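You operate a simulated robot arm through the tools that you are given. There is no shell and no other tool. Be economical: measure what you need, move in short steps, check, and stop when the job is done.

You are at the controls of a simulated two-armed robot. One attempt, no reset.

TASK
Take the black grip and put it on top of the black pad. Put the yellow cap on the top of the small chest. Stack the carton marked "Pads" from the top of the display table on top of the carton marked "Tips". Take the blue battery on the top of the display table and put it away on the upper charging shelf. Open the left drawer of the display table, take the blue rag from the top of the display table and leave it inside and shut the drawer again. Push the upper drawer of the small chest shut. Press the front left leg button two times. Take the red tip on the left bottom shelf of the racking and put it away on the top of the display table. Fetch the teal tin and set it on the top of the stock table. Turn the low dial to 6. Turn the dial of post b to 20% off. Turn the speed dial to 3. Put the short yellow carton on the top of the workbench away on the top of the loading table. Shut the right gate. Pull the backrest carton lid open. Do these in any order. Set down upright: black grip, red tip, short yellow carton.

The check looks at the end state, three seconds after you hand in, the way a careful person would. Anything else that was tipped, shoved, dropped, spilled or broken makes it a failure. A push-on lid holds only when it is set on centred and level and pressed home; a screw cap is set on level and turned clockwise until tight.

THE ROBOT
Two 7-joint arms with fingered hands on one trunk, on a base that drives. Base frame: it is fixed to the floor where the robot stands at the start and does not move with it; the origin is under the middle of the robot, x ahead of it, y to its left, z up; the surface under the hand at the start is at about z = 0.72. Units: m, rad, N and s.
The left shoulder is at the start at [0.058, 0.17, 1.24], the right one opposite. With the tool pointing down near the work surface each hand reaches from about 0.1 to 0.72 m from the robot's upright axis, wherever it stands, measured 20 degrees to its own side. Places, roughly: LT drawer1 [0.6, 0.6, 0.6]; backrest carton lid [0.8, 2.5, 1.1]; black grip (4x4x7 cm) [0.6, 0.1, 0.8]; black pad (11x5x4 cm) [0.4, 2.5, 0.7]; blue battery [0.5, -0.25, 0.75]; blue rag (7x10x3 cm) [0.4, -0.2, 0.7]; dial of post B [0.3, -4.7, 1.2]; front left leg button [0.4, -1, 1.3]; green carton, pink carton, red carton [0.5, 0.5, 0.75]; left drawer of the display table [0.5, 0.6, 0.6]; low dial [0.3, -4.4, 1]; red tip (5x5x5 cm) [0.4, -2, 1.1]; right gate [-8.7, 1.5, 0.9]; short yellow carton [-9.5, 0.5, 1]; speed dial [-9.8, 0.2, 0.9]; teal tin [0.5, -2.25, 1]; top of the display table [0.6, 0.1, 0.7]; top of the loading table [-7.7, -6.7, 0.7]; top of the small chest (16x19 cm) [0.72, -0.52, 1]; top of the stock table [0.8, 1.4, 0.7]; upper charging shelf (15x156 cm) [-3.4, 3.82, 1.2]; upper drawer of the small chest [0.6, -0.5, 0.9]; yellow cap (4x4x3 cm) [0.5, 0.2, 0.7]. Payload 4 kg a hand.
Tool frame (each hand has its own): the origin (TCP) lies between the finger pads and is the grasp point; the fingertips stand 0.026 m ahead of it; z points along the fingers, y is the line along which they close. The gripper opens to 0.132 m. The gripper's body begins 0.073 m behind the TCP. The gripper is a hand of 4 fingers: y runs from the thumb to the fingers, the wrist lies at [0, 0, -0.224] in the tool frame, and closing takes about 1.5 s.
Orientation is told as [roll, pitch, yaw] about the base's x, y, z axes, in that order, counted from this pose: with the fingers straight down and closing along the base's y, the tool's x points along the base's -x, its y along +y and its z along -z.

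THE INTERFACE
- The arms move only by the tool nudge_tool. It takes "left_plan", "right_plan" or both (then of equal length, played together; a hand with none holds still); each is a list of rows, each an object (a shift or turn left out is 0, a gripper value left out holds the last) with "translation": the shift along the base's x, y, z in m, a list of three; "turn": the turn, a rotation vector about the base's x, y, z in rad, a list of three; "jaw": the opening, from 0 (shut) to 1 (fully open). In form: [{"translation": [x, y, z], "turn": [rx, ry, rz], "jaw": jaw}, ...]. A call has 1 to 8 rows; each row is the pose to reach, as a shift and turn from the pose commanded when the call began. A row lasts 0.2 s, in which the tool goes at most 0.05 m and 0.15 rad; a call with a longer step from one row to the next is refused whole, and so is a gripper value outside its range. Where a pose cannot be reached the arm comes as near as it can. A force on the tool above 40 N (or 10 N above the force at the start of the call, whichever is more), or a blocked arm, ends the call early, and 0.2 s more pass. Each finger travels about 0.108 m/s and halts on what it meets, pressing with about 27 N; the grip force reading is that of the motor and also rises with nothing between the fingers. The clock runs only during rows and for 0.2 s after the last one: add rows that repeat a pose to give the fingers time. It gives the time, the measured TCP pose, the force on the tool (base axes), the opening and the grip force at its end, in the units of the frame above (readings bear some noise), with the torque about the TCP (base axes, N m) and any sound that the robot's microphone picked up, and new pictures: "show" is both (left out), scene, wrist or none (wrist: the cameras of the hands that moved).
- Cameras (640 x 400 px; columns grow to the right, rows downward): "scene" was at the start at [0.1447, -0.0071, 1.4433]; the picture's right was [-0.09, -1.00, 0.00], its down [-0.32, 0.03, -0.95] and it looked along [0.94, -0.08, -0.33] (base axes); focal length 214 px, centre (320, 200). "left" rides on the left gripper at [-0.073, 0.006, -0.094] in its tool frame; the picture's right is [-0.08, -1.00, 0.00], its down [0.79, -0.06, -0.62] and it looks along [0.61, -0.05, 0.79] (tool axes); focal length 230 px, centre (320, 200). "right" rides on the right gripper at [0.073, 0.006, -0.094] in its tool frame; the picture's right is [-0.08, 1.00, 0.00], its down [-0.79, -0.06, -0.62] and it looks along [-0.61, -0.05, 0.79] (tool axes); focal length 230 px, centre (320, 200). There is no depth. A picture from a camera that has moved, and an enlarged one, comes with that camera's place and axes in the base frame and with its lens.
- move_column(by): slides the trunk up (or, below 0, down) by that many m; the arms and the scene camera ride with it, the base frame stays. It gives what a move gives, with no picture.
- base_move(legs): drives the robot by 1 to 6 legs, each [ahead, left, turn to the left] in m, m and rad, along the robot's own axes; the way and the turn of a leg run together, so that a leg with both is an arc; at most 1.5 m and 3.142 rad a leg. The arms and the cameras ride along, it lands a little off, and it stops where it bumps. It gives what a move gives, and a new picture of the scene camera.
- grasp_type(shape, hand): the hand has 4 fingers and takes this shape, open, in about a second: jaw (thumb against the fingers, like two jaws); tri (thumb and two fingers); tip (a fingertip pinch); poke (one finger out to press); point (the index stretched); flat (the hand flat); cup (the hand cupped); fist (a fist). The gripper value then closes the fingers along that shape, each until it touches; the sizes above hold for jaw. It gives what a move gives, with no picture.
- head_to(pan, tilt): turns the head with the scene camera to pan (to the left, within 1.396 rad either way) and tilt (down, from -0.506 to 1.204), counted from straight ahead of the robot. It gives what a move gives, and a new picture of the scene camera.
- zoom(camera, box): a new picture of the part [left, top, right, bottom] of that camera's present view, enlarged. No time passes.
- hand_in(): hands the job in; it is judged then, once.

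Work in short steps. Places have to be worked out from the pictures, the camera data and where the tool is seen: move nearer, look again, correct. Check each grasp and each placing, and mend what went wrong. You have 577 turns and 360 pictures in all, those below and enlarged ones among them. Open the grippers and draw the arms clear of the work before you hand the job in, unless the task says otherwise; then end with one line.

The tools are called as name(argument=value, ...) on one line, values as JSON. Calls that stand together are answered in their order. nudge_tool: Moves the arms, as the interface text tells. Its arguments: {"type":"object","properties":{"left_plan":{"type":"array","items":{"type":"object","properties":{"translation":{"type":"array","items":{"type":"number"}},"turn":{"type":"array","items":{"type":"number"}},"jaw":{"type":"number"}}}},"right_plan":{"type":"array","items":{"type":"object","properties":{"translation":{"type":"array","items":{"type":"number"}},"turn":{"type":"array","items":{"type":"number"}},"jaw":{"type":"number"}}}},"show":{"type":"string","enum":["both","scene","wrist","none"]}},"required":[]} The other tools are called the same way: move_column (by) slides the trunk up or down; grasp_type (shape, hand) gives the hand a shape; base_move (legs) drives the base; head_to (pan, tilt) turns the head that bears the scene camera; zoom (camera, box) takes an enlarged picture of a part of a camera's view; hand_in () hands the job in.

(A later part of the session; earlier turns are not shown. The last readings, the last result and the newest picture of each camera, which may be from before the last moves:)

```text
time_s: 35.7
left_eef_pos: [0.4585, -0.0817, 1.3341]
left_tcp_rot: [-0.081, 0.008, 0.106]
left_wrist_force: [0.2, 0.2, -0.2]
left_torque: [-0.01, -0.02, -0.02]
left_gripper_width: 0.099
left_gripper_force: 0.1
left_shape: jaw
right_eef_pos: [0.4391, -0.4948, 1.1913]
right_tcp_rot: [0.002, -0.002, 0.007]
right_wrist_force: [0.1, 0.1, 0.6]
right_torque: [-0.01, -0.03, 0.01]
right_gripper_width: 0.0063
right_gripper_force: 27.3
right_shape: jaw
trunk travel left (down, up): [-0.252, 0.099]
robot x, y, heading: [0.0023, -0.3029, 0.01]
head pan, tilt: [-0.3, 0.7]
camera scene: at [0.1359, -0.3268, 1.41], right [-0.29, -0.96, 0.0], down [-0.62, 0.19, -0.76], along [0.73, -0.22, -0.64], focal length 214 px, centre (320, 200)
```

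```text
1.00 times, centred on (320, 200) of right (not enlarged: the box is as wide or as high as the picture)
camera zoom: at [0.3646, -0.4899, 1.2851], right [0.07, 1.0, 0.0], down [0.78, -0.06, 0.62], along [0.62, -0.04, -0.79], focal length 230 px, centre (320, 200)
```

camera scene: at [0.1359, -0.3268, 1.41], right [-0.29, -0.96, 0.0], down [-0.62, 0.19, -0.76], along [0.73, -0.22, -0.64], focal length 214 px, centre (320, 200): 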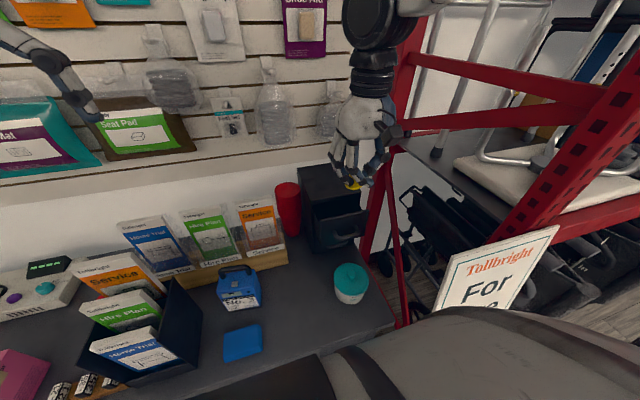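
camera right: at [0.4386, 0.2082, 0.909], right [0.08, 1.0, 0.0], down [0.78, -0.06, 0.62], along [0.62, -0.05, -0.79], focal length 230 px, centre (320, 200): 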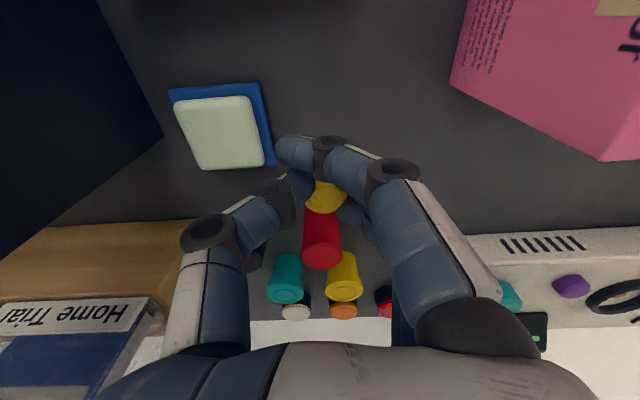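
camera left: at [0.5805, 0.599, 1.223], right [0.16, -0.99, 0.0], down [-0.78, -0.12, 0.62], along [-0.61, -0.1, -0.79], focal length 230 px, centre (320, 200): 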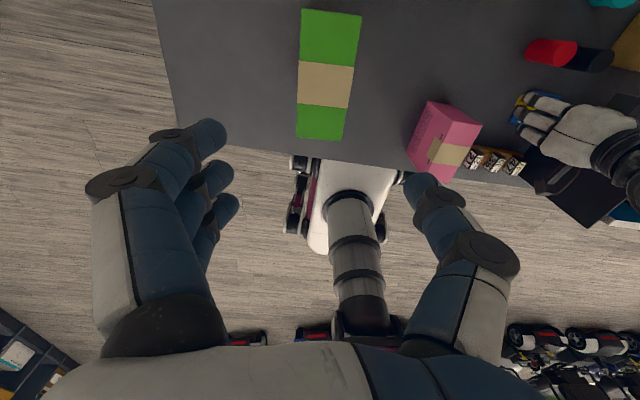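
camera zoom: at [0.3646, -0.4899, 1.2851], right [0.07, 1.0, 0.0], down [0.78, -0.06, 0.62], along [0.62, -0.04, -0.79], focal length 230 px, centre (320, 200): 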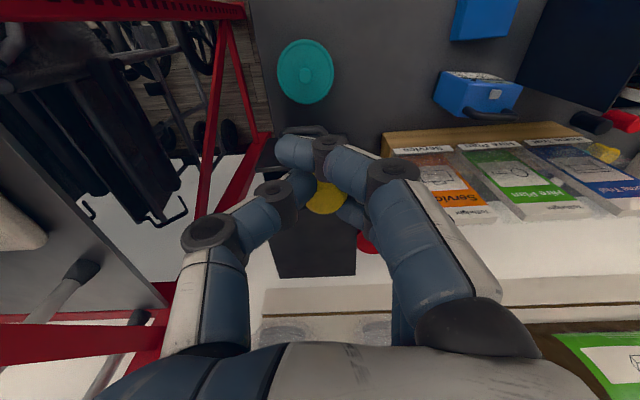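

Chest top is x 0.60–0.80, y −0.60…−0.44, z≈1.0. Move the cap above its middle.

nudge_tool(right_plan=[{"translation": [0.045, -0.004, 0]}, {"translation": [0.09, -0.008, -0.01]}, {"translation": [0.135, -0.014, -0.02]}, {"translation": [0.18, -0.02, -0.03]}, {"translation": [0.22, -0.025, -0.05]}, {"translation": [0.248, -0.027, -0.08]}, {"translation": [0.248, -0.027, -0.11]}], show="both")

zoom(camera="scene", box=[240, 140, 400, 260])

```text
time_s: 37.3
left_eef_pos: [0.4575, -0.0799, 1.3344]
left_tcp_rot: [-0.083, 0.009, 0.104]
left_wrist_force: [0.9, -0.1, 0.1]
left_torque: [-0.05, 0.0, -0.02]
left_gripper_width: 0.0987
left_gripper_force: 0.0
left_shape: jaw
right_eef_pos: [0.6863, -0.5215, 1.0802]
right_tcp_rot: [0.001, 0.001, 0.007]
right_wrist_force: [0.0, 0.4, -0.8]
right_torque: [0.03, -0.01, 0.0]
right_gripper_width: 0.006
right_gripper_force: 27.2
right_shape: jaw
trunk travel left (down, up): [-0.252, 0.099]
robot x, y, heading: [0.002, -0.3034, 0.007]
head pan, tilt: [-0.3, 0.7]
camera scene: at [0.1355, -0.3269, 1.4101], right [-0.29, -0.96, 0.0], down [-0.62, 0.19, -0.77], along [0.73, -0.22, -0.64], focal length 214 px, centre (320, 200)
camera right: at [0.6122, -0.5164, 1.1742], right [0.07, 1.0, 0.0], down [0.78, -0.06, 0.62], along [0.62, -0.04, -0.79], focal length 230 px, centre (320, 200)
```

scene: 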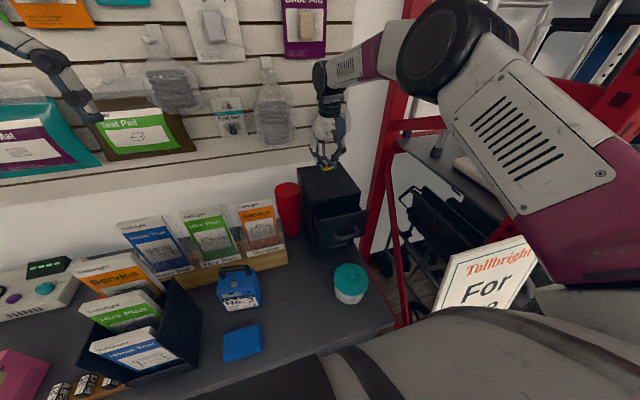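
right: 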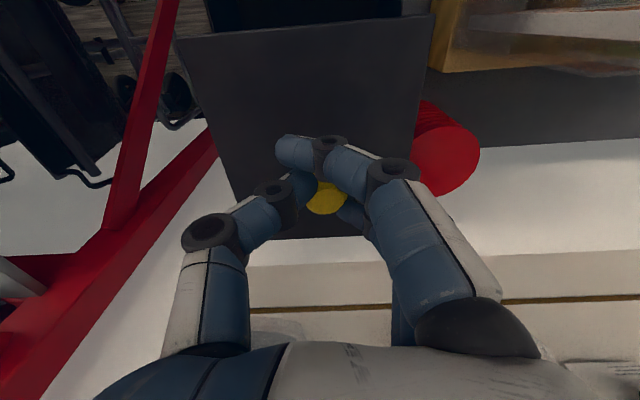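

```text
3.33 times, centred on (320, 200) of scene
camera zoom: at [0.1355, -0.3269, 1.4101], right [-0.29, -0.96, 0.0], down [-0.62, 0.19, -0.77], along [0.73, -0.22, -0.64], focal length 715 px, centre (320, 200)
```

zoom: 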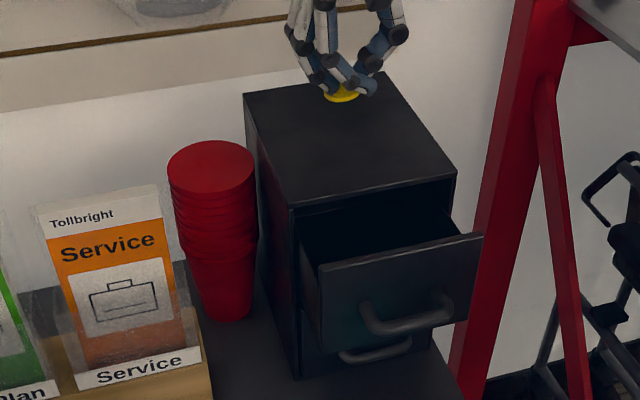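

Lower to the surface, watching the force.

nudge_tool(right_plan=[{"translation": [0, 0, -0.025]}, {"translation": [0, 0, -0.035]}, {"translation": [0, 0, -0.04]}, {"translation": [0, 0, -0.043]}], show="none")

zoom(camera="scene", box=[280, 120, 380, 200])

```text
time_s: 38.3
left_eef_pos: [0.4589, -0.0809, 1.336]
left_tcp_rot: [-0.081, 0.01, 0.104]
left_wrist_force: [-0.3, 0.3, -0.2]
left_torque: [-0.01, -0.01, -0.02]
left_gripper_width: 0.0986
left_gripper_force: 0.1
left_shape: jaw
right_eef_pos: [0.6872, -0.523, 1.0384]
right_tcp_rot: [0.001, 0.0, 0.008]
right_wrist_force: [-1.1, 0.3, -0.7]
right_torque: [0.0, 0.04, 0.01]
right_gripper_width: 0.0059
right_gripper_force: 26.1
right_shape: jaw
trunk travel left (down, up): [-0.252, 0.099]
robot x, y, heading: [-0.0003, -0.3012, 0.012]
head pan, tilt: [-0.3, 0.7]
```

```text
5.00 times, centred on (330, 160) of scene
camera zoom: at [0.1358, -0.3268, 1.41], right [-0.29, -0.96, 0.0], down [-0.62, 0.19, -0.76], along [0.73, -0.22, -0.64], focal length 1072 px, centre (270, 400)
```

zoom: 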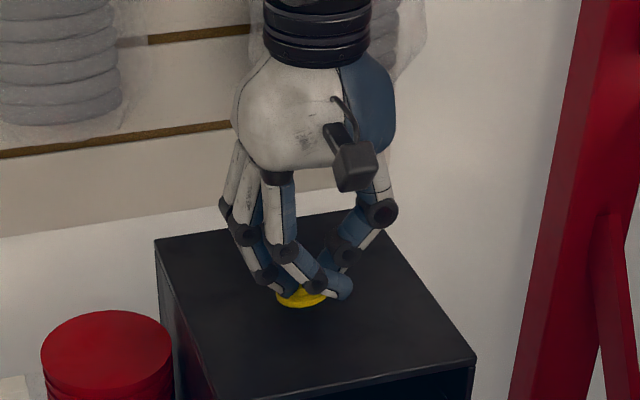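

No contact yet; continue in small steps.

nudge_tool(right_plan=[{"translation": [0, 0, -0.004]}, {"translation": [0, 0, -0.008]}], show="none")

```text
time_s: 38.9
left_eef_pos: [0.4582, -0.0806, 1.334]
left_tcp_rot: [-0.081, 0.01, 0.107]
left_wrist_force: [0.5, 0.1, -0.1]
left_torque: [-0.01, -0.03, 0.0]
left_gripper_width: 0.0986
left_gripper_force: 0.1
left_shape: jaw
right_eef_pos: [0.688, -0.522, 1.03]
right_tcp_rot: [0.003, -0.002, 0.008]
right_wrist_force: [0.8, -0.3, 0.0]
right_torque: [-0.01, -0.03, 0.01]
right_gripper_width: 0.0059
right_gripper_force: 26.3
right_shape: jaw
trunk travel left (down, up): [-0.252, 0.099]
robot x, y, heading: [0.0018, -0.3062, 0.009]
head pan, tilt: [-0.3, 0.7]
```

nudge_tool(right_plan=[{"translation": [0, 0, -0.003]}, {"translation": [0, 0, -0.006]}], show="none")

zoom(camera="scene", box=[300, 150, 360, 195])

```text
time_s: 39.5
left_eef_pos: [0.457, -0.081, 1.3347]
left_tcp_rot: [-0.082, 0.007, 0.104]
left_wrist_force: [0.3, 0.1, 0.0]
left_torque: [0.04, 0.0, 0.01]
left_gripper_width: 0.0987
left_gripper_force: 0.1
left_shape: jaw
right_eef_pos: [0.6861, -0.5225, 1.026]
right_tcp_rot: [-0.001, -0.006, 0.006]
right_wrist_force: [-1.4, -1.1, 10.2]
right_torque: [0.14, -0.12, -0.02]
right_gripper_width: 0.0058
right_gripper_force: 27.6
right_shape: jaw
trunk travel left (down, up): [-0.252, 0.099]
robot x, y, heading: [0.0057, -0.3032, 0.007]
head pan, tilt: [-0.3, 0.7]
```

```text
8.89 times, centred on (330, 172) of scene
camera zoom: at [0.1345, -0.3267, 1.4104], right [-0.29, -0.96, 0.0], down [-0.62, 0.19, -0.77], along [0.73, -0.22, -0.64], focal length 1906 px, centre (231, 444)
```

zoom: 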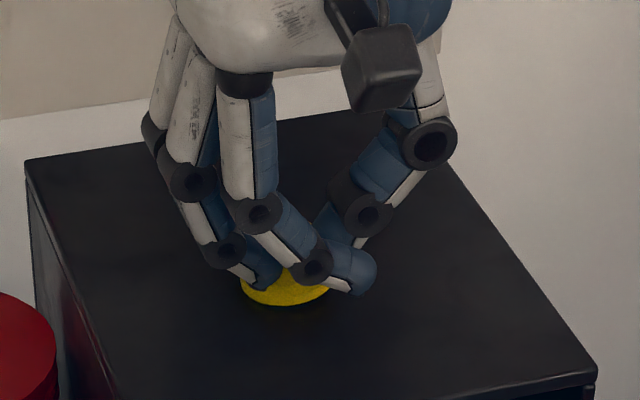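

Contact at 10 N. Open slightly and check before withdrawing.

nudge_tool(right_plan=[{"translation": [0, 0, 0.003], "jaw": 0.2}, {"translation": [0, 0, 0.003], "jaw": 0.4}, {"translation": [0, 0, 0.003], "jaw": 0.6}, {"translation": [0, 0, 0.04], "jaw": 0.6}, {"translation": [0, 0, 0.08], "jaw": 0.6}, {"translation": [-0.04, 0, 0.1], "jaw": 0.6}], show="none")

zoom(camera="scene", box=[280, 140, 380, 220])

```text
time_s: 40.9
left_eef_pos: [0.4548, -0.0795, 1.3364]
left_tcp_rot: [-0.081, 0.007, 0.106]
left_wrist_force: [-0.9, -0.3, 0.2]
left_torque: [0.02, -0.08, -0.01]
left_gripper_width: 0.0985
left_gripper_force: 0.0
left_shape: jaw
right_eef_pos: [0.6434, -0.5211, 1.1277]
right_tcp_rot: [0.0, -0.002, 0.006]
right_wrist_force: [-0.4, 0.0, -0.2]
right_torque: [0.01, -0.06, 0.0]
right_gripper_width: 0.0786
right_gripper_force: 0.1
right_shape: jaw
trunk travel left (down, up): [-0.252, 0.099]
robot x, y, heading: [0.0016, -0.3039, 0.013]
head pan, tilt: [-0.3, 0.7]
```

```text
5.00 times, centred on (330, 180) of scene
camera zoom: at [0.1329, -0.327, 1.4105], right [-0.29, -0.96, 0.0], down [-0.61, 0.19, -0.77], along [0.73, -0.22, -0.64], focal length 1072 px, centre (270, 300)
```

zoom: 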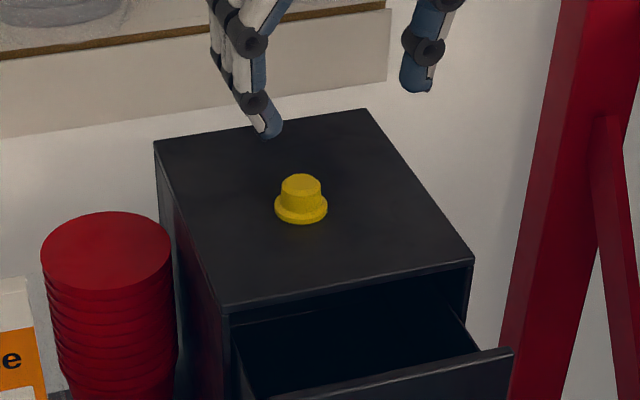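

Cap is upright on the chest. Now retract, go down in front of the drawer with closed fingers.

nudge_tool(right_plan=[{"translation": [-0.045, 0, 0], "jaw": 0.4}, {"translation": [-0.09, 0, 0], "jaw": 0.2}, {"translation": [-0.135, 0, 0], "jaw": 0.0}, {"translation": [-0.18, 0, 0], "jaw": 0.0}, {"translation": [-0.21, 0, -0.03], "jaw": 0.0}, {"translation": [-0.21, 0, -0.08], "jaw": 0.0}, {"translation": [-0.21, -0.002, -0.13], "jaw": 0.0}, {"translation": [-0.21, -0.004, -0.18], "jaw": 0.0}], show="both")

zoom(camera="scene", box=[260, 140, 420, 260])

```text
time_s: 42.7
left_eef_pos: [0.4603, -0.0817, 1.3334]
left_tcp_rot: [-0.082, 0.01, 0.104]
left_wrist_force: [0.2, -0.2, 0.4]
left_torque: [0.0, 0.05, 0.02]
left_gripper_width: 0.0987
left_gripper_force: 0.0
left_shape: jaw
right_eef_pos: [0.4374, -0.5264, 0.9452]
right_tcp_rot: [0.001, 0.0, 0.007]
right_wrist_force: [-0.2, 0.0, 0.1]
right_torque: [0.02, -0.01, 0.0]
right_gripper_width: 0.0
right_gripper_force: 26.6
right_shape: jaw
trunk travel left (down, up): [-0.252, 0.099]
robot x, y, heading: [0.0019, -0.3034, 0.006]
head pan, tilt: [-0.3, 0.7]
camera scene: at [0.1372, -0.3268, 1.4098], right [-0.29, -0.96, 0.0], down [-0.62, 0.19, -0.76], along [0.73, -0.22, -0.65], focal length 214 px, centre (320, 200)
camera right: at [0.3636, -0.5211, 1.0381], right [0.07, 1.0, 0.0], down [0.79, -0.06, 0.62], along [0.62, -0.04, -0.79], focal length 230 px, centre (320, 200)
```

scene: 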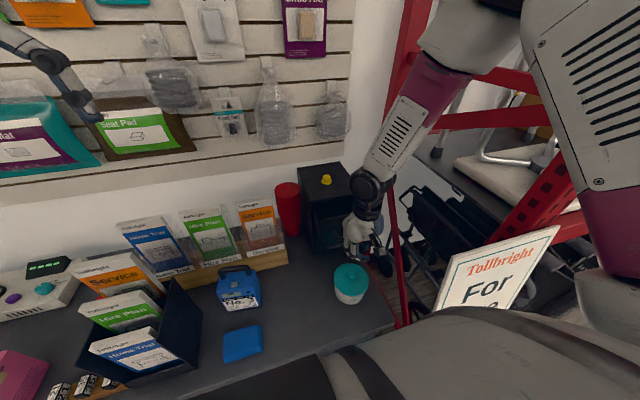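
right: 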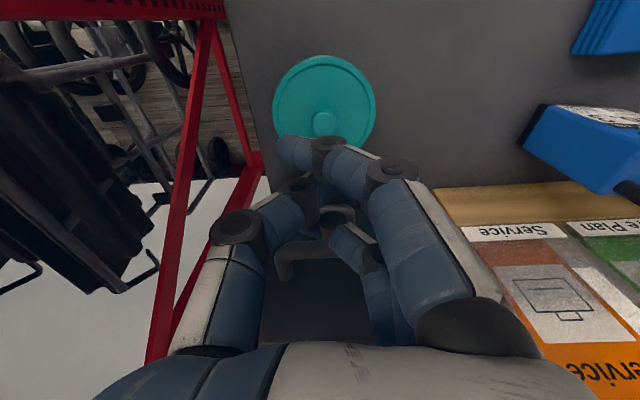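

```text
3.33 times, centred on (340, 200) of scene
camera zoom: at [0.1372, -0.3268, 1.4098], right [-0.29, -0.96, 0.0], down [-0.62, 0.19, -0.76], along [0.73, -0.22, -0.65], focal length 715 px, centre (253, 200)
```

zoom: 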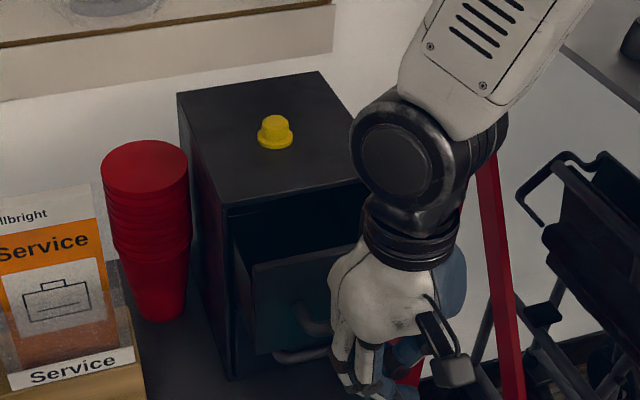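

Advance to push the drawer in.

nudge_tool(right_plan=[{"translation": [0.03, 0, 0]}, {"translation": [0.05, 0, 0]}, {"translation": [0.065, 0, 0]}, {"translation": [0.08, 0, 0]}, {"translation": [0.095, 0, 0]}, {"translation": [0.11, 0, 0]}], show="none")

zoom(camera="scene", box=[260, 140, 420, 260])

```text
time_s: 44.1
left_eef_pos: [0.459, -0.0797, 1.3341]
left_tcp_rot: [-0.081, 0.008, 0.103]
left_wrist_force: [0.0, -0.7, -1.2]
left_torque: [0.03, -0.03, -0.01]
left_gripper_width: 0.0992
left_gripper_force: 0.0
left_shape: jaw
right_eef_pos: [0.5469, -0.5259, 0.9455]
right_tcp_rot: [0.002, -0.002, 0.007]
right_wrist_force: [0.3, -0.6, 0.1]
right_torque: [-0.01, -0.03, -0.02]
right_gripper_width: 0.0001
right_gripper_force: 26.5
right_shape: jaw
trunk travel left (down, up): [-0.252, 0.099]
robot x, y, heading: [0.0033, -0.3036, 0.004]
head pan, tilt: [-0.3, 0.7]
```

```text
3.33 times, centred on (340, 200) of scene
camera zoom: at [0.136, -0.3268, 1.41], right [-0.29, -0.96, 0.0], down [-0.62, 0.19, -0.76], along [0.73, -0.22, -0.64], focal length 715 px, centre (253, 200)
```

zoom: 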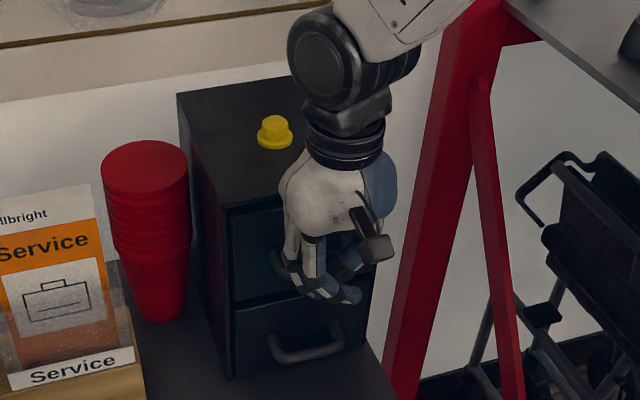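

It slides easily. Continue until it stops.

nudge_tool(right_plan=[{"translation": [0.008, 0, 0]}, {"translation": [0.016, 0, 0]}, {"translation": [0.024, 0, 0]}, {"translation": [0.032, 0, 0]}], show="none")

zoom(camera="scene", box=[260, 140, 420, 260])

```text
time_s: 45.1
left_eef_pos: [0.456, -0.08, 1.3364]
left_tcp_rot: [-0.085, 0.006, 0.104]
left_wrist_force: [0.5, -0.3, 0.1]
left_torque: [-0.01, 0.03, 0.0]
left_gripper_width: 0.0986
left_gripper_force: 0.0
left_shape: jaw
right_eef_pos: [0.567, -0.5271, 0.944]
right_tcp_rot: [-0.004, 0.024, 0.005]
right_wrist_force: [-19.4, -0.4, 17.0]
right_torque: [0.01, 0.29, 0.22]
right_gripper_width: 0.0
right_gripper_force: 26.6
right_shape: jaw
trunk travel left (down, up): [-0.252, 0.099]
robot x, y, heading: [-0.0025, -0.3026, 0.005]
head pan, tilt: [-0.3, 0.7]
stopped in row 4 (right hand): the force on the tool passed its limit at 44 N (the readings are from after the stop); the commanded pose is now the measured one
```

```text
3.33 times, centred on (340, 200) of scene
camera zoom: at [0.1326, -0.3262, 1.4106], right [-0.29, -0.96, 0.0], down [-0.62, 0.19, -0.77], along [0.73, -0.22, -0.64], focal length 715 px, centre (253, 200)
```

zoom: 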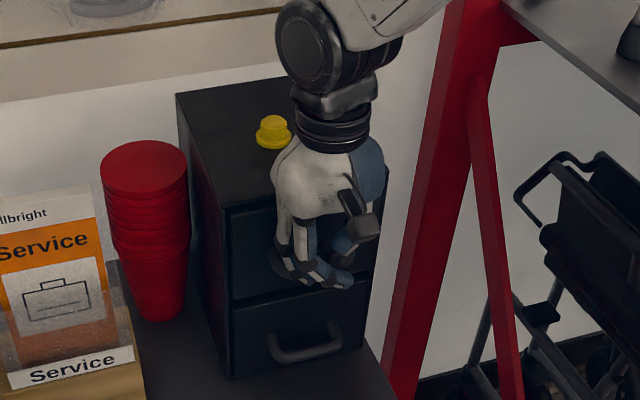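

Shut. Withdraw, raise, and drive left to pick up the rag with the right hand.

nudge_tool(right_plan=[{"translation": [-0.03, 0, 0]}, {"translation": [-0.08, 0, 0]}, {"translation": [-0.13, 0, 0.01]}, {"translation": [-0.17, 0, 0.04], "jaw": 0.3}, {"translation": [-0.17, 0, 0.09], "jaw": 0.6}, {"translation": [-0.17, 0, 0.14], "jaw": 0.8}, {"translation": [-0.17, 0.02, 0.185], "jaw": 0.9}, {"translation": [-0.17, 0.04, 0.22], "jaw": 0.9}], show="none")

base_move(legs=[[0, 0.33, 0]])

zoom(camera="right", box=[0, 0, 640, 400])

```text
refused: row 3 steps farther than a row can; nothing moved
```

```text
time_s: 48.6
left_eef_pos: [0.4543, 0.2499, 1.3341]
left_tcp_rot: [-0.083, 0.008, 0.108]
left_wrist_force: [-0.2, -0.3, 0.8]
left_torque: [-0.04, 0.04, -0.01]
left_gripper_width: 0.0989
left_gripper_force: 0.1
left_shape: jaw
right_eef_pos: [0.5681, -0.1971, 0.9424]
right_tcp_rot: [-0.003, 0.02, 0.011]
right_wrist_force: [0.1, -0.4, -0.7]
right_torque: [0.03, -0.02, -0.01]
right_gripper_width: 0.0001
right_gripper_force: 26.8
right_shape: jaw
trunk travel left (down, up): [-0.252, 0.099]
robot x, y, heading: [-0.0036, 0.0263, 0.013]
head pan, tilt: [-0.3, 0.7]
camera scene: at [0.1326, 0.0019, 1.41], right [-0.29, -0.96, 0.0], down [-0.62, 0.18, -0.76], along [0.73, -0.22, -0.64], focal length 214 px, centre (320, 200)
```

scene: 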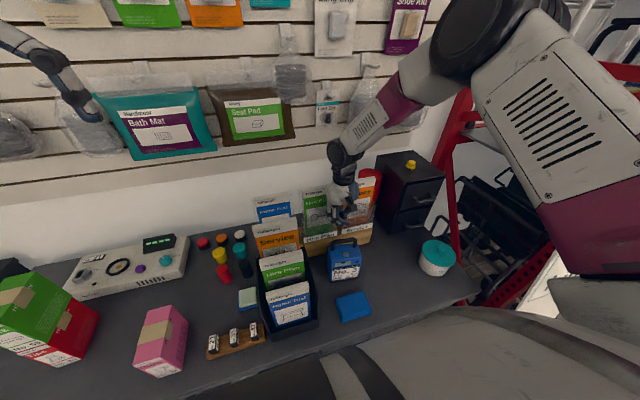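

```text
1.00 times, centred on (320, 200) of right (not enlarged: the box is as wide or as high as the picture)
camera zoom: at [0.4963, -0.1915, 1.0363], right [0.07, 1.0, 0.0], down [0.8, -0.05, 0.6], along [0.6, -0.04, -0.8], focal length 230 px, centre (320, 200)
```

zoom: 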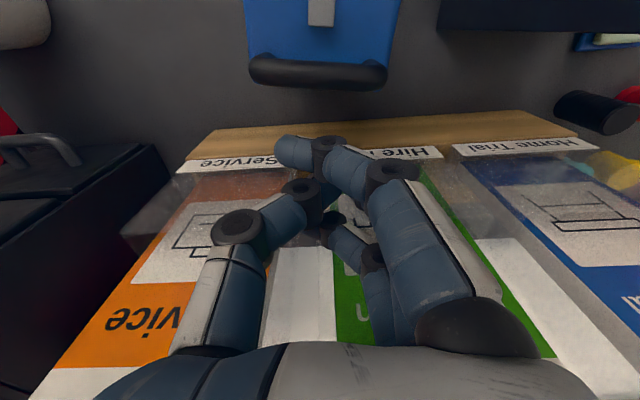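

The arm move was refused and the base drove with the hand low — I check for damage.

zoom(camera="scene", box=[240, 140, 440, 270])

```text
3.08 times, centred on (340, 205) of scene
camera zoom: at [0.1326, 0.0019, 1.41], right [-0.29, -0.96, 0.0], down [-0.62, 0.18, -0.76], along [0.73, -0.22, -0.64], focal length 660 px, centre (258, 185)
```

zoom: 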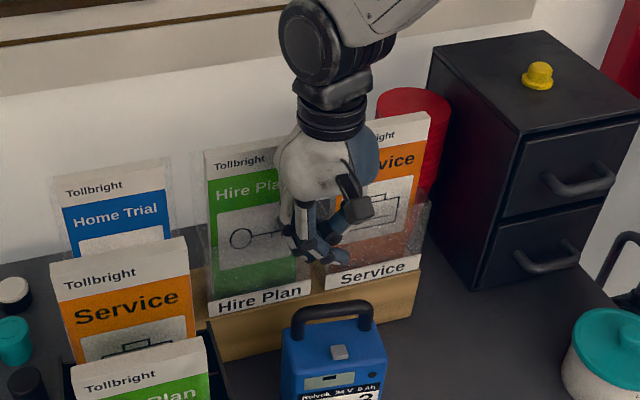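

No harm visible. Move the hand back and up carefully.

nudge_tool(right_plan=[{"translation": [-0.03, 0, 0.02]}, {"translation": [-0.06, 0, 0.05]}, {"translation": [-0.09, 0, 0.08], "jaw": 0.3}, {"translation": [-0.12, 0, 0.1], "jaw": 0.6}, {"translation": [-0.16, 0, 0.11], "jaw": 0.9}, {"translation": [-0.185, 0.01, 0.1], "jaw": 0.9}, {"translation": [-0.185, 0.02, 0.06], "jaw": 0.9}], show="wrist")

```text
time_s: 50.2
left_eef_pos: [0.4553, 0.2492, 1.3327]
left_tcp_rot: [-0.083, 0.01, 0.107]
left_wrist_force: [-0.6, -0.5, 0.0]
left_torque: [-0.01, 0.07, 0.01]
left_gripper_width: 0.0989
left_gripper_force: 0.1
left_shape: jaw
right_eef_pos: [0.384, -0.1746, 0.9992]
right_tcp_rot: [-0.002, 0.022, 0.008]
right_wrist_force: [-0.3, -0.9, -0.3]
right_torque: [0.02, 0.02, 0.0]
right_gripper_width: 0.1188
right_gripper_force: 0.1
right_shape: jaw
trunk travel left (down, up): [-0.252, 0.099]
robot x, y, heading: [0.002, 0.0264, 0.014]
head pan, tilt: [-0.3, 0.7]
camera right: at [0.3113, -0.1696, 1.0946], right [0.07, 1.0, 0.0], down [0.8, -0.05, 0.6], along [0.6, -0.04, -0.8], focal length 230 px, centre (320, 200)
```

right: 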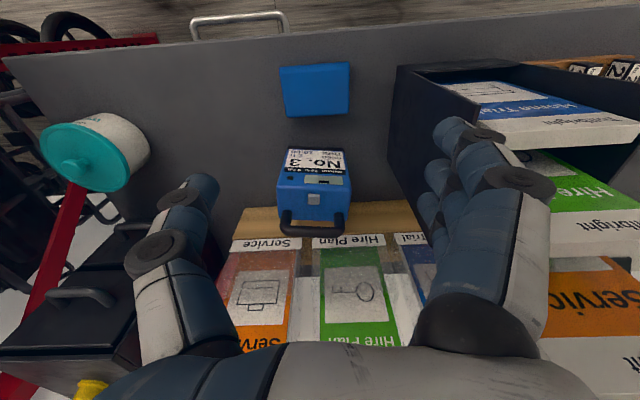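

Rag at (0.38, −0.183), long side along y. Turn the right hand +90° to close along x.

nudge_tool(right_plan=[{"turn": [0, -0.02, 0.15]}, {"turn": [0, -0.02, 0.3]}, {"turn": [0, -0.02, 0.45]}, {"turn": [0, -0.02, 0.6]}, {"turn": [0, -0.02, 0.75]}, {"turn": [0, -0.02, 0.9]}, {"turn": [0, -0.02, 1.05]}, {"turn": [0, -0.02, 1.2]}], show="none")

nudge_tool(right_plan=[{"translation": [0, -0.005, -0.03], "turn": [0, 0, 0.12]}, {"translation": [0, -0.005, -0.06], "turn": [0, 0, 0.25]}, {"translation": [0, -0.005, -0.08], "turn": [0, 0, 0.36]}], show="wrist")

```text
refused: row 1 steps farther than a row can; nothing moved
```

```text
time_s: 51.0
left_eef_pos: [0.4545, 0.2491, 1.3338]
left_tcp_rot: [-0.083, 0.012, 0.109]
left_wrist_force: [-0.1, 0.7, 0.2]
left_torque: [-0.02, 0.02, -0.01]
left_gripper_width: 0.0991
left_gripper_force: 0.1
left_shape: jaw
right_eef_pos: [0.3828, -0.1826, 0.9197]
right_tcp_rot: [-0.003, 0.02, 0.371]
right_wrist_force: [-0.4, -0.5, 0.3]
right_torque: [-0.02, 0.0, 0.01]
right_gripper_width: 0.1187
right_gripper_force: 0.1
right_shape: jaw
trunk travel left (down, up): [-0.252, 0.099]
robot x, y, heading: [0.0003, 0.0232, 0.007]
head pan, tilt: [-0.3, 0.7]
camera right: at [0.3133, -0.2026, 1.0153], right [-0.29, 0.96, 0.0], down [0.76, 0.23, 0.6], along [0.58, 0.17, -0.8], focal length 230 px, centre (320, 200)
```

right: 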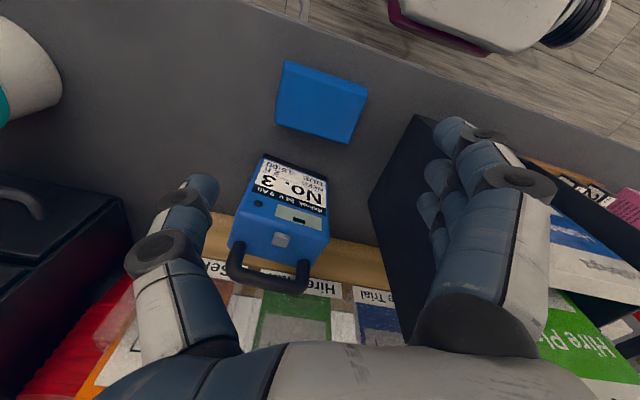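

Continue the rotation at this height.

nudge_tool(right_plan=[{"turn": [0, 0, 0.15]}, {"turn": [0, 0, 0.3]}, {"turn": [0, 0, 0.45]}, {"turn": [0, 0, 0.6]}, {"turn": [0, 0, 0.75]}, {"turn": [0, 0, 0.9]}, {"turn": [0, 0, 1.05]}, {"turn": [0, 0, 1.2]}], show="wrist")

```text
time_s: 52.8
left_eef_pos: [0.454, 0.2492, 1.3358]
left_tcp_rot: [-0.083, 0.009, 0.108]
left_wrist_force: [0.9, 0.2, -0.1]
left_torque: [0.02, -0.02, 0.0]
left_gripper_width: 0.0986
left_gripper_force: 0.2
left_shape: jaw
right_eef_pos: [0.3823, -0.1813, 0.922]
right_tcp_rot: [-0.003, 0.019, 1.572]
right_wrist_force: [0.7, -0.1, -0.1]
right_torque: [-0.02, -0.01, -0.03]
right_gripper_width: 0.1186
right_gripper_force: 0.1
right_shape: jaw
trunk travel left (down, up): [-0.252, 0.099]
robot x, y, heading: [-0.0005, 0.0242, 0.01]
head pan, tilt: [-0.3, 0.7]
camera right: at [0.377, -0.2534, 1.0161], right [-1.0, 0.08, 0.0], down [0.06, 0.8, 0.6], along [0.05, 0.6, -0.8], focal length 230 px, centre (320, 200)
```

right: 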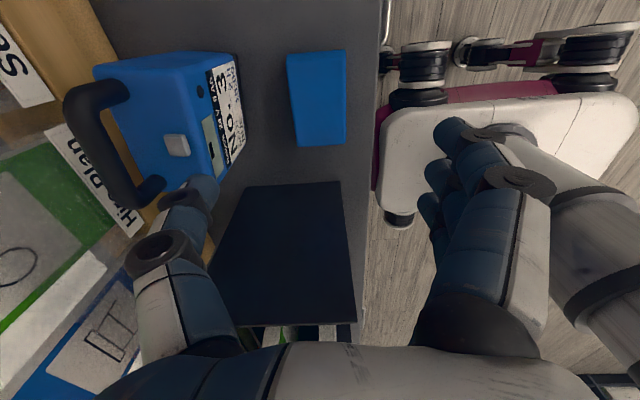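

Rag centre (0.386, −0.187). Narrow the jaw to 9.5 cm, descend and grip.

nudge_tool(right_plan=[{"translation": [0.003, -0.004, -0.03], "jaw": 0.72}, {"translation": [0.003, -0.006, -0.07], "jaw": 0.72}, {"translation": [0.003, -0.006, -0.115], "jaw": 0.72}, {"translation": [0.003, -0.006, -0.15], "jaw": 0.72}, {"translation": [0.003, -0.006, -0.168], "jaw": 0.72}, {"translation": [0.003, -0.006, -0.168], "jaw": 0.3}, {"translation": [0.003, -0.006, -0.168], "jaw": 0.2}, {"translation": [0.003, -0.006, -0.168], "jaw": 0.2}], show="wrist")

```text
time_s: 54.6
left_eef_pos: [0.4544, 0.2507, 1.3346]
left_tcp_rot: [-0.084, 0.011, 0.107]
left_wrist_force: [0.1, 1.0, -0.3]
left_torque: [0.03, 0.0, 0.0]
left_gripper_width: 0.0989
left_gripper_force: 0.1
left_shape: jaw
right_eef_pos: [0.3914, -0.2075, 0.7545]
right_tcp_rot: [-0.008, 0.003, 1.49]
right_wrist_force: [4.8, 2.8, 11.3]
right_torque: [0.07, -0.22, 0.02]
right_gripper_width: 0.0591
right_gripper_force: 27.1
right_shape: jaw
trunk travel left (down, up): [-0.252, 0.099]
robot x, y, heading: [-0.0008, 0.0269, 0.012]
head pan, tilt: [-0.3, 0.7]
camera right: at [0.378, -0.2784, 0.8482], right [-0.99, 0.16, -0.01], down [0.12, 0.78, 0.61], along [0.1, 0.61, -0.79], focal length 230 px, centre (320, 200)
```

right: 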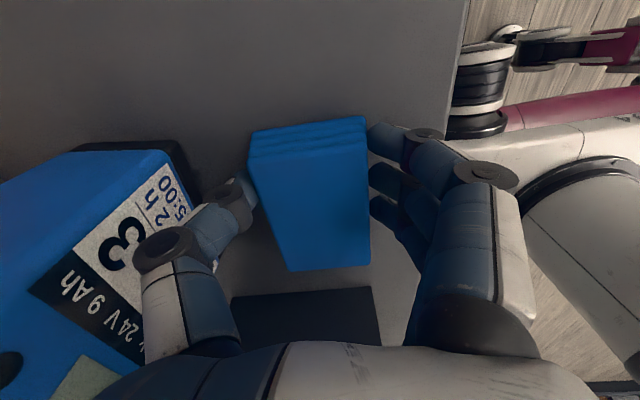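

Gripped at ~6 cm. Lift and look.

nudge_tool(right_plan=[{"translation": [0, 0, 0.03]}, {"translation": [0, 0, 0.07]}, {"translation": [0, 0, 0.11]}, {"translation": [0, 0, 0.15]}, {"translation": [0, 0, 0.19]}], show="both")

```text
time_s: 55.8
left_eef_pos: [0.4542, 0.2495, 1.3351]
left_tcp_rot: [-0.082, 0.007, 0.109]
left_wrist_force: [-0.8, 0.4, 0.7]
left_torque: [0.0, -0.02, 0.01]
left_gripper_width: 0.0986
left_gripper_force: 0.0
left_shape: jaw
right_eef_pos: [0.3858, -0.1898, 0.9411]
right_tcp_rot: [0.011, -0.035, 1.51]
right_wrist_force: [0.8, 0.3, 0.2]
right_torque: [-0.06, -0.01, 0.02]
right_gripper_width: 0.0594
right_gripper_force: 26.8
right_shape: jaw
trunk travel left (down, up): [-0.252, 0.099]
robot x, y, heading: [-0.002, 0.0248, 0.011]
head pan, tilt: [-0.3, 0.7]
camera scene: at [0.1316, 0.0019, 1.4102], right [-0.29, -0.96, 0.0], down [-0.62, 0.18, -0.77], along [0.73, -0.22, -0.64], focal length 214 px, centre (320, 200)
camera right: at [0.3748, -0.2652, 1.0322], right [-0.99, 0.14, 0.01], down [0.11, 0.76, 0.64], along [0.08, 0.64, -0.77], focal length 230 px, centre (320, 200)
```

scene: 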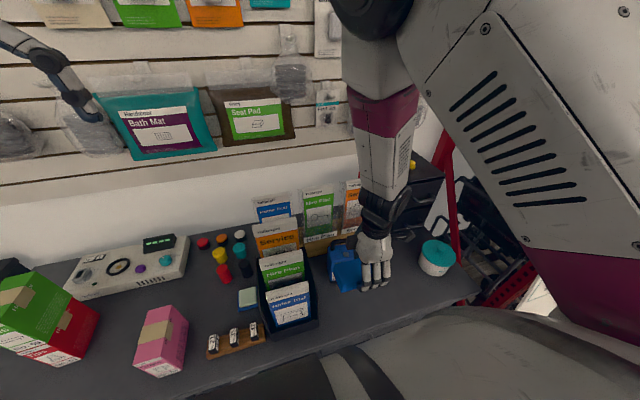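
right: 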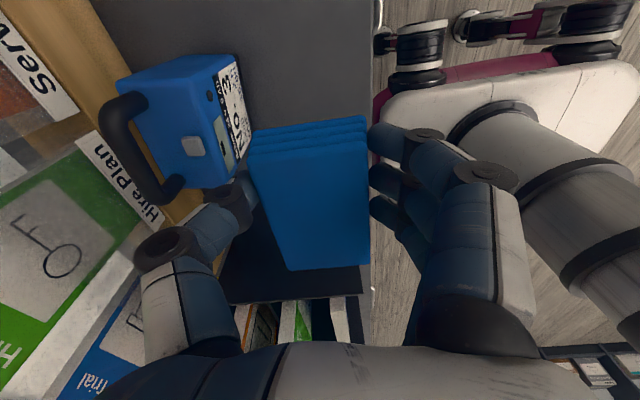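

Rag held. Raise it, then back off and drive left to face the left drawer.

nudge_tool(right_plan=[{"translation": [-0.01, 0, 0.04]}, {"translation": [-0.02, 0, 0.08]}, {"translation": [-0.03, 0, 0.12]}, {"translation": [-0.04, 0, 0.16]}], show="none")

```text
time_s: 56.8
left_eef_pos: [0.4548, 0.2484, 1.3349]
left_tcp_rot: [-0.084, 0.009, 0.109]
left_wrist_force: [-0.4, -0.4, -0.2]
left_torque: [0.0, 0.02, 0.01]
left_gripper_width: 0.0987
left_gripper_force: 0.1
left_shape: jaw
right_eef_pos: [0.3501, -0.186, 1.0919]
right_tcp_rot: [0.022, -0.061, 1.546]
right_wrist_force: [0.5, 0.2, 0.3]
right_torque: [0.0, 0.02, -0.01]
right_gripper_width: 0.059
right_gripper_force: 27.3
right_shape: jaw
right hand out of reach, approached as far as the arm can: row 4
trunk travel left (down, up): [-0.252, 0.099]
robot x, y, heading: [-0.001, 0.0242, 0.012]
head pan, tilt: [-0.3, 0.7]
```

base_move(legs=[[-0.35, 0, 0], [0, 0.5, -0.012]])

head_to(pan=0.0, tilt=0.75)

```text
time_s: 63.5
left_eef_pos: [0.0941, 0.7322, 1.3347]
left_tcp_rot: [-0.083, 0.007, 0.106]
left_wrist_force: [-0.9, 0.3, 0.4]
left_torque: [0.0, 0.02, -0.01]
left_gripper_width: 0.0986
left_gripper_force: 0.1
left_shape: jaw
right_eef_pos: [-0.0086, 0.299, 1.0962]
right_tcp_rot: [0.005, -0.063, 1.55]
right_wrist_force: [-0.4, 0.1, -0.3]
right_torque: [0.01, -0.01, -0.02]
right_gripper_width: 0.059
right_gripper_force: 27.3
right_shape: jaw
trunk travel left (down, up): [-0.252, 0.099]
robot x, y, heading: [-0.3636, 0.5082, 0.011]
head pan, tilt: [-0.3, 0.7]
camera scene: at [-0.2262, 0.4745, 1.4687], right [-0.39, -0.92, 0.0], down [-0.05, 0.02, -1.0], along [0.92, -0.39, -0.06], focal length 214 px, centre (320, 200)
```

scene: 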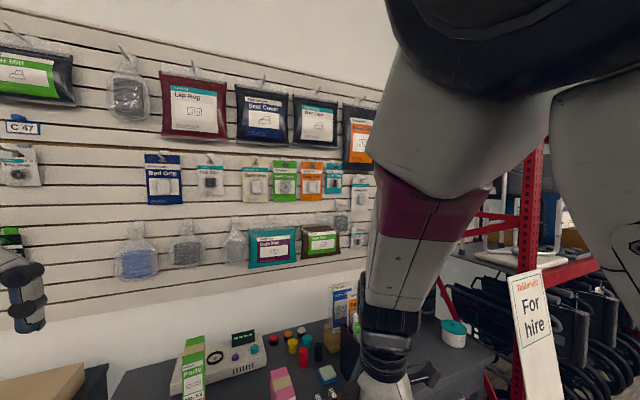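

```text
time_s: 64.3
left_eef_pos: [0.0939, 0.7324, 1.3347]
left_tcp_rot: [-0.086, 0.008, 0.107]
left_wrist_force: [-0.3, 0.6, -0.4]
left_torque: [-0.02, 0.02, 0.01]
left_gripper_width: 0.0986
left_gripper_force: 0.0
left_shape: jaw
right_eef_pos: [-0.0098, 0.2977, 1.0945]
right_tcp_rot: [0.011, -0.069, 1.544]
right_wrist_force: [0.0, 0.5, -0.3]
right_torque: [0.0, 0.0, 0.0]
right_gripper_width: 0.0591
right_gripper_force: 26.8
right_shape: jaw
trunk travel left (down, up): [-0.252, 0.099]
robot x, y, heading: [-0.3622, 0.5093, 0.009]
head pan, tilt: [0.0, 0.75]
camera scene: at [-0.2252, 0.4759, 1.4674], right [-0.37, -0.93, 0.0], down [-0.07, 0.03, -1.0], along [0.93, -0.37, -0.07], focal length 214 px, centre (320, 200)
```

scene: 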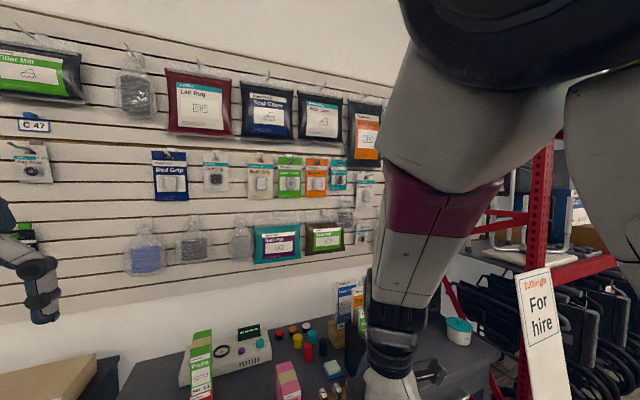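

The raised right upper arm is jamming the head. I move the right hand forward and down a little.

nudge_tool(right_plan=[{"translation": [0.03, -0.02, -0.03]}, {"translation": [0.06, -0.04, -0.06]}, {"translation": [0.09, -0.06, -0.09]}, {"translation": [0.1, -0.08, -0.13]}, {"translation": [0.1, -0.1, -0.16]}], show="scene")

```text
time_s: 65.5
left_eef_pos: [0.0941, 0.7312, 1.3348]
left_tcp_rot: [-0.084, 0.009, 0.104]
left_wrist_force: [0.4, 0.3, -0.1]
left_torque: [0.03, -0.01, 0.02]
left_gripper_width: 0.0988
left_gripper_force: 0.2
left_shape: jaw
right_eef_pos: [0.0925, 0.1966, 0.934]
right_tcp_rot: [0.004, -0.062, 1.551]
right_wrist_force: [-0.4, -0.6, -1.1]
right_torque: [0.0, 0.0, -0.01]
right_gripper_width: 0.059
right_gripper_force: 26.3
right_shape: jaw
trunk travel left (down, up): [-0.252, 0.099]
robot x, y, heading: [-0.3613, 0.5066, 0.009]
head pan, tilt: [0.0, 0.75]
camera scene: at [-0.2267, 0.51, 1.4057], right [0.01, -1.0, 0.0], down [-0.68, 0.0, -0.73], along [0.73, 0.01, -0.68], focal length 214 px, centre (320, 200)
```

scene: 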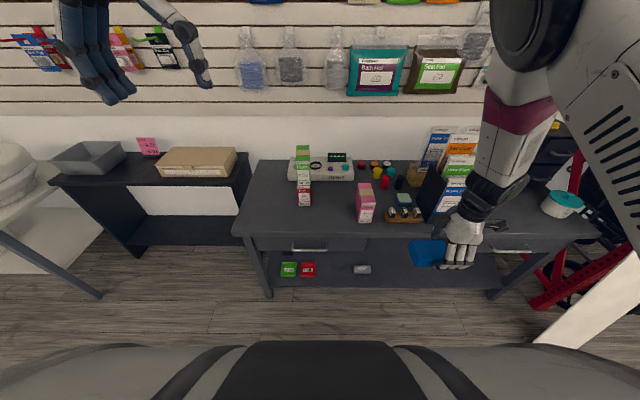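

zoom(camera="scene", box=[230, 200, 450, 300])

```text
2.91 times, centred on (340, 250) of scene
camera zoom: at [-0.2267, 0.51, 1.4057], right [0.01, -1.0, 0.0], down [-0.68, 0.0, -0.73], along [0.73, 0.01, -0.68], focal length 624 px, centre (262, 54)
```

zoom: 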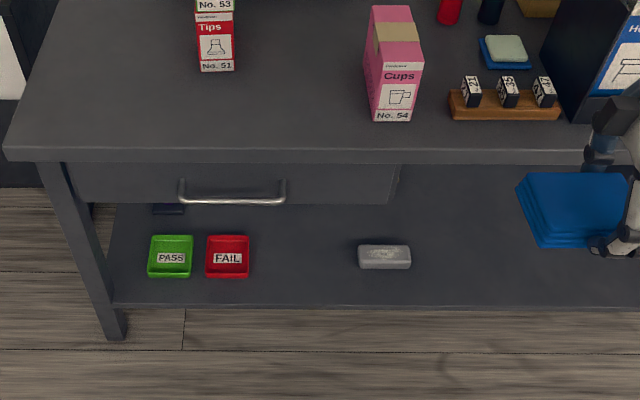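

Drawer handle bar at y 0.49–0.64, x≈0.29, z≈0.64. Lower the trunk so the left arm can point forward at it.

move_column(by=-0.2)

nudge_tool(left_plan=[{"translation": [0, -0.01, -0.02], "turn": [0.0866, -0.0866, -0.0866]}, {"translation": [0, -0.02, -0.04], "turn": [0.173, -0.173, -0.173]}, {"translation": [0, -0.03, -0.06], "turn": [0.26, -0.26, -0.26]}, {"translation": [0, -0.04, -0.08], "turn": [0.346, -0.346, -0.346]}, {"translation": [0, -0.05, -0.11], "turn": [0.433, -0.433, -0.433]}, {"translation": [0, -0.06, -0.14], "turn": [0.52, -0.52, -0.52]}, {"translation": [0, -0.07, -0.17], "turn": [0.606, -0.606, -0.606]}], show="none")

nudge_tool(left_plan=[{"translation": [0, -0.01, -0.02], "turn": [0.0866, -0.0866, -0.0866]}, {"translation": [0, -0.02, -0.04], "turn": [0.173, -0.173, -0.173]}, {"translation": [0, -0.03, -0.06], "turn": [0.26, -0.26, -0.26]}, {"translation": [0, -0.04, -0.08], "turn": [0.346, -0.346, -0.346]}, {"translation": [0, -0.05, -0.11], "turn": [0.433, -0.433, -0.433]}, {"translation": [0, -0.06, -0.14], "turn": [0.52, -0.52, -0.52]}, {"translation": [0, -0.07, -0.17], "turn": [0.606, -0.606, -0.606]}], show="both")

```text
time_s: 67.6
left_eef_pos: [0.2054, 0.7454, 0.9398]
left_tcp_rot: [-0.089, 0.48, 0.136]
left_wrist_force: [0.7, 0.4, 0.2]
left_torque: [-0.02, -0.02, -0.01]
left_gripper_width: 0.0989
left_gripper_force: 0.2
left_shape: jaw
right_eef_pos: [0.0891, 0.1981, 0.7385]
right_tcp_rot: [0.002, -0.061, 1.55]
right_wrist_force: [0.1, 0.7, -0.1]
right_torque: [-0.04, -0.02, 0.01]
right_gripper_width: 0.0586
right_gripper_force: 27.2
right_shape: jaw
trunk travel left (down, up): [-0.052, 0.299]
robot x, y, heading: [-0.3617, 0.506, 0.007]
head pan, tilt: [0.0, 0.75]
```

```text
time_s: 69.2
left_eef_pos: [0.2167, 0.6691, 0.7752]
left_tcp_rot: [0.572, -0.096, -0.312]
left_wrist_force: [0.1, 0.2, -0.3]
left_torque: [-0.01, 0.0, -0.01]
left_gripper_width: 0.0989
left_gripper_force: 0.1
left_shape: jaw
left hand out of reach, approached as far as the arm can: row 1, 2, 3, 4, 5
right_eef_pos: [0.0917, 0.2003, 0.7368]
right_tcp_rot: [0.007, -0.061, 1.55]
right_wrist_force: [-0.6, 1.1, -1.5]
right_torque: [-0.02, -0.03, -0.01]
right_gripper_width: 0.0588
right_gripper_force: 27.2
right_shape: jaw
trunk travel left (down, up): [-0.052, 0.299]
robot x, y, heading: [-0.365, 0.5059, 0.01]
head pan, tilt: [0.0, 0.75]
```

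```text
time_s: 70.8
left_eef_pos: [0.2246, 0.6045, 0.5955]
left_tcp_rot: [1.498, -0.104, -1.067]
left_wrist_force: [0.7, 0.5, -0.1]
left_torque: [0.02, -0.02, -0.02]
left_gripper_width: 0.099
left_gripper_force: 0.0
left_shape: jaw
left hand out of reach, approached as far as the arm can: row 1, 2, 3, 5, 6, 7
right_eef_pos: [0.0919, 0.1989, 0.7349]
right_tcp_rot: [0.006, -0.063, 1.55]
right_wrist_force: [-0.3, 0.1, -0.8]
right_torque: [-0.06, 0.01, -0.02]
right_gripper_width: 0.0589
right_gripper_force: 27.1
right_shape: jaw
trunk travel left (down, up): [-0.052, 0.299]
robot x, y, heading: [-0.3607, 0.5097, 0.011]
head pan, tilt: [0.0, 0.75]
camera scene: at [-0.0574, 0.5129, 1.1865], right [0.01, -1.0, 0.0], down [-0.68, -0.01, -0.73], along [0.73, 0.01, -0.68], focal length 214 px, centre (320, 200)
camera left: at [0.1782, 0.4976, 0.6159], right [0.02, -0.19, -0.98], down [-0.92, 0.38, -0.1], along [0.4, 0.9, -0.17], focal length 230 px, centre (320, 200)
```

scene: 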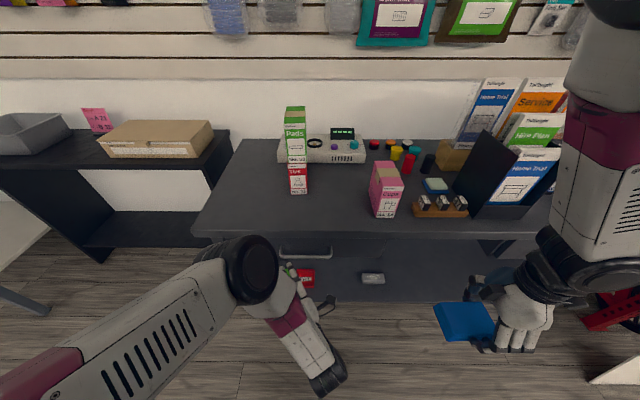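
left: 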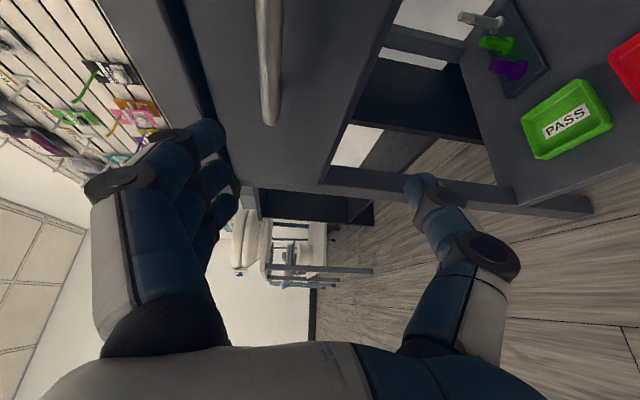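

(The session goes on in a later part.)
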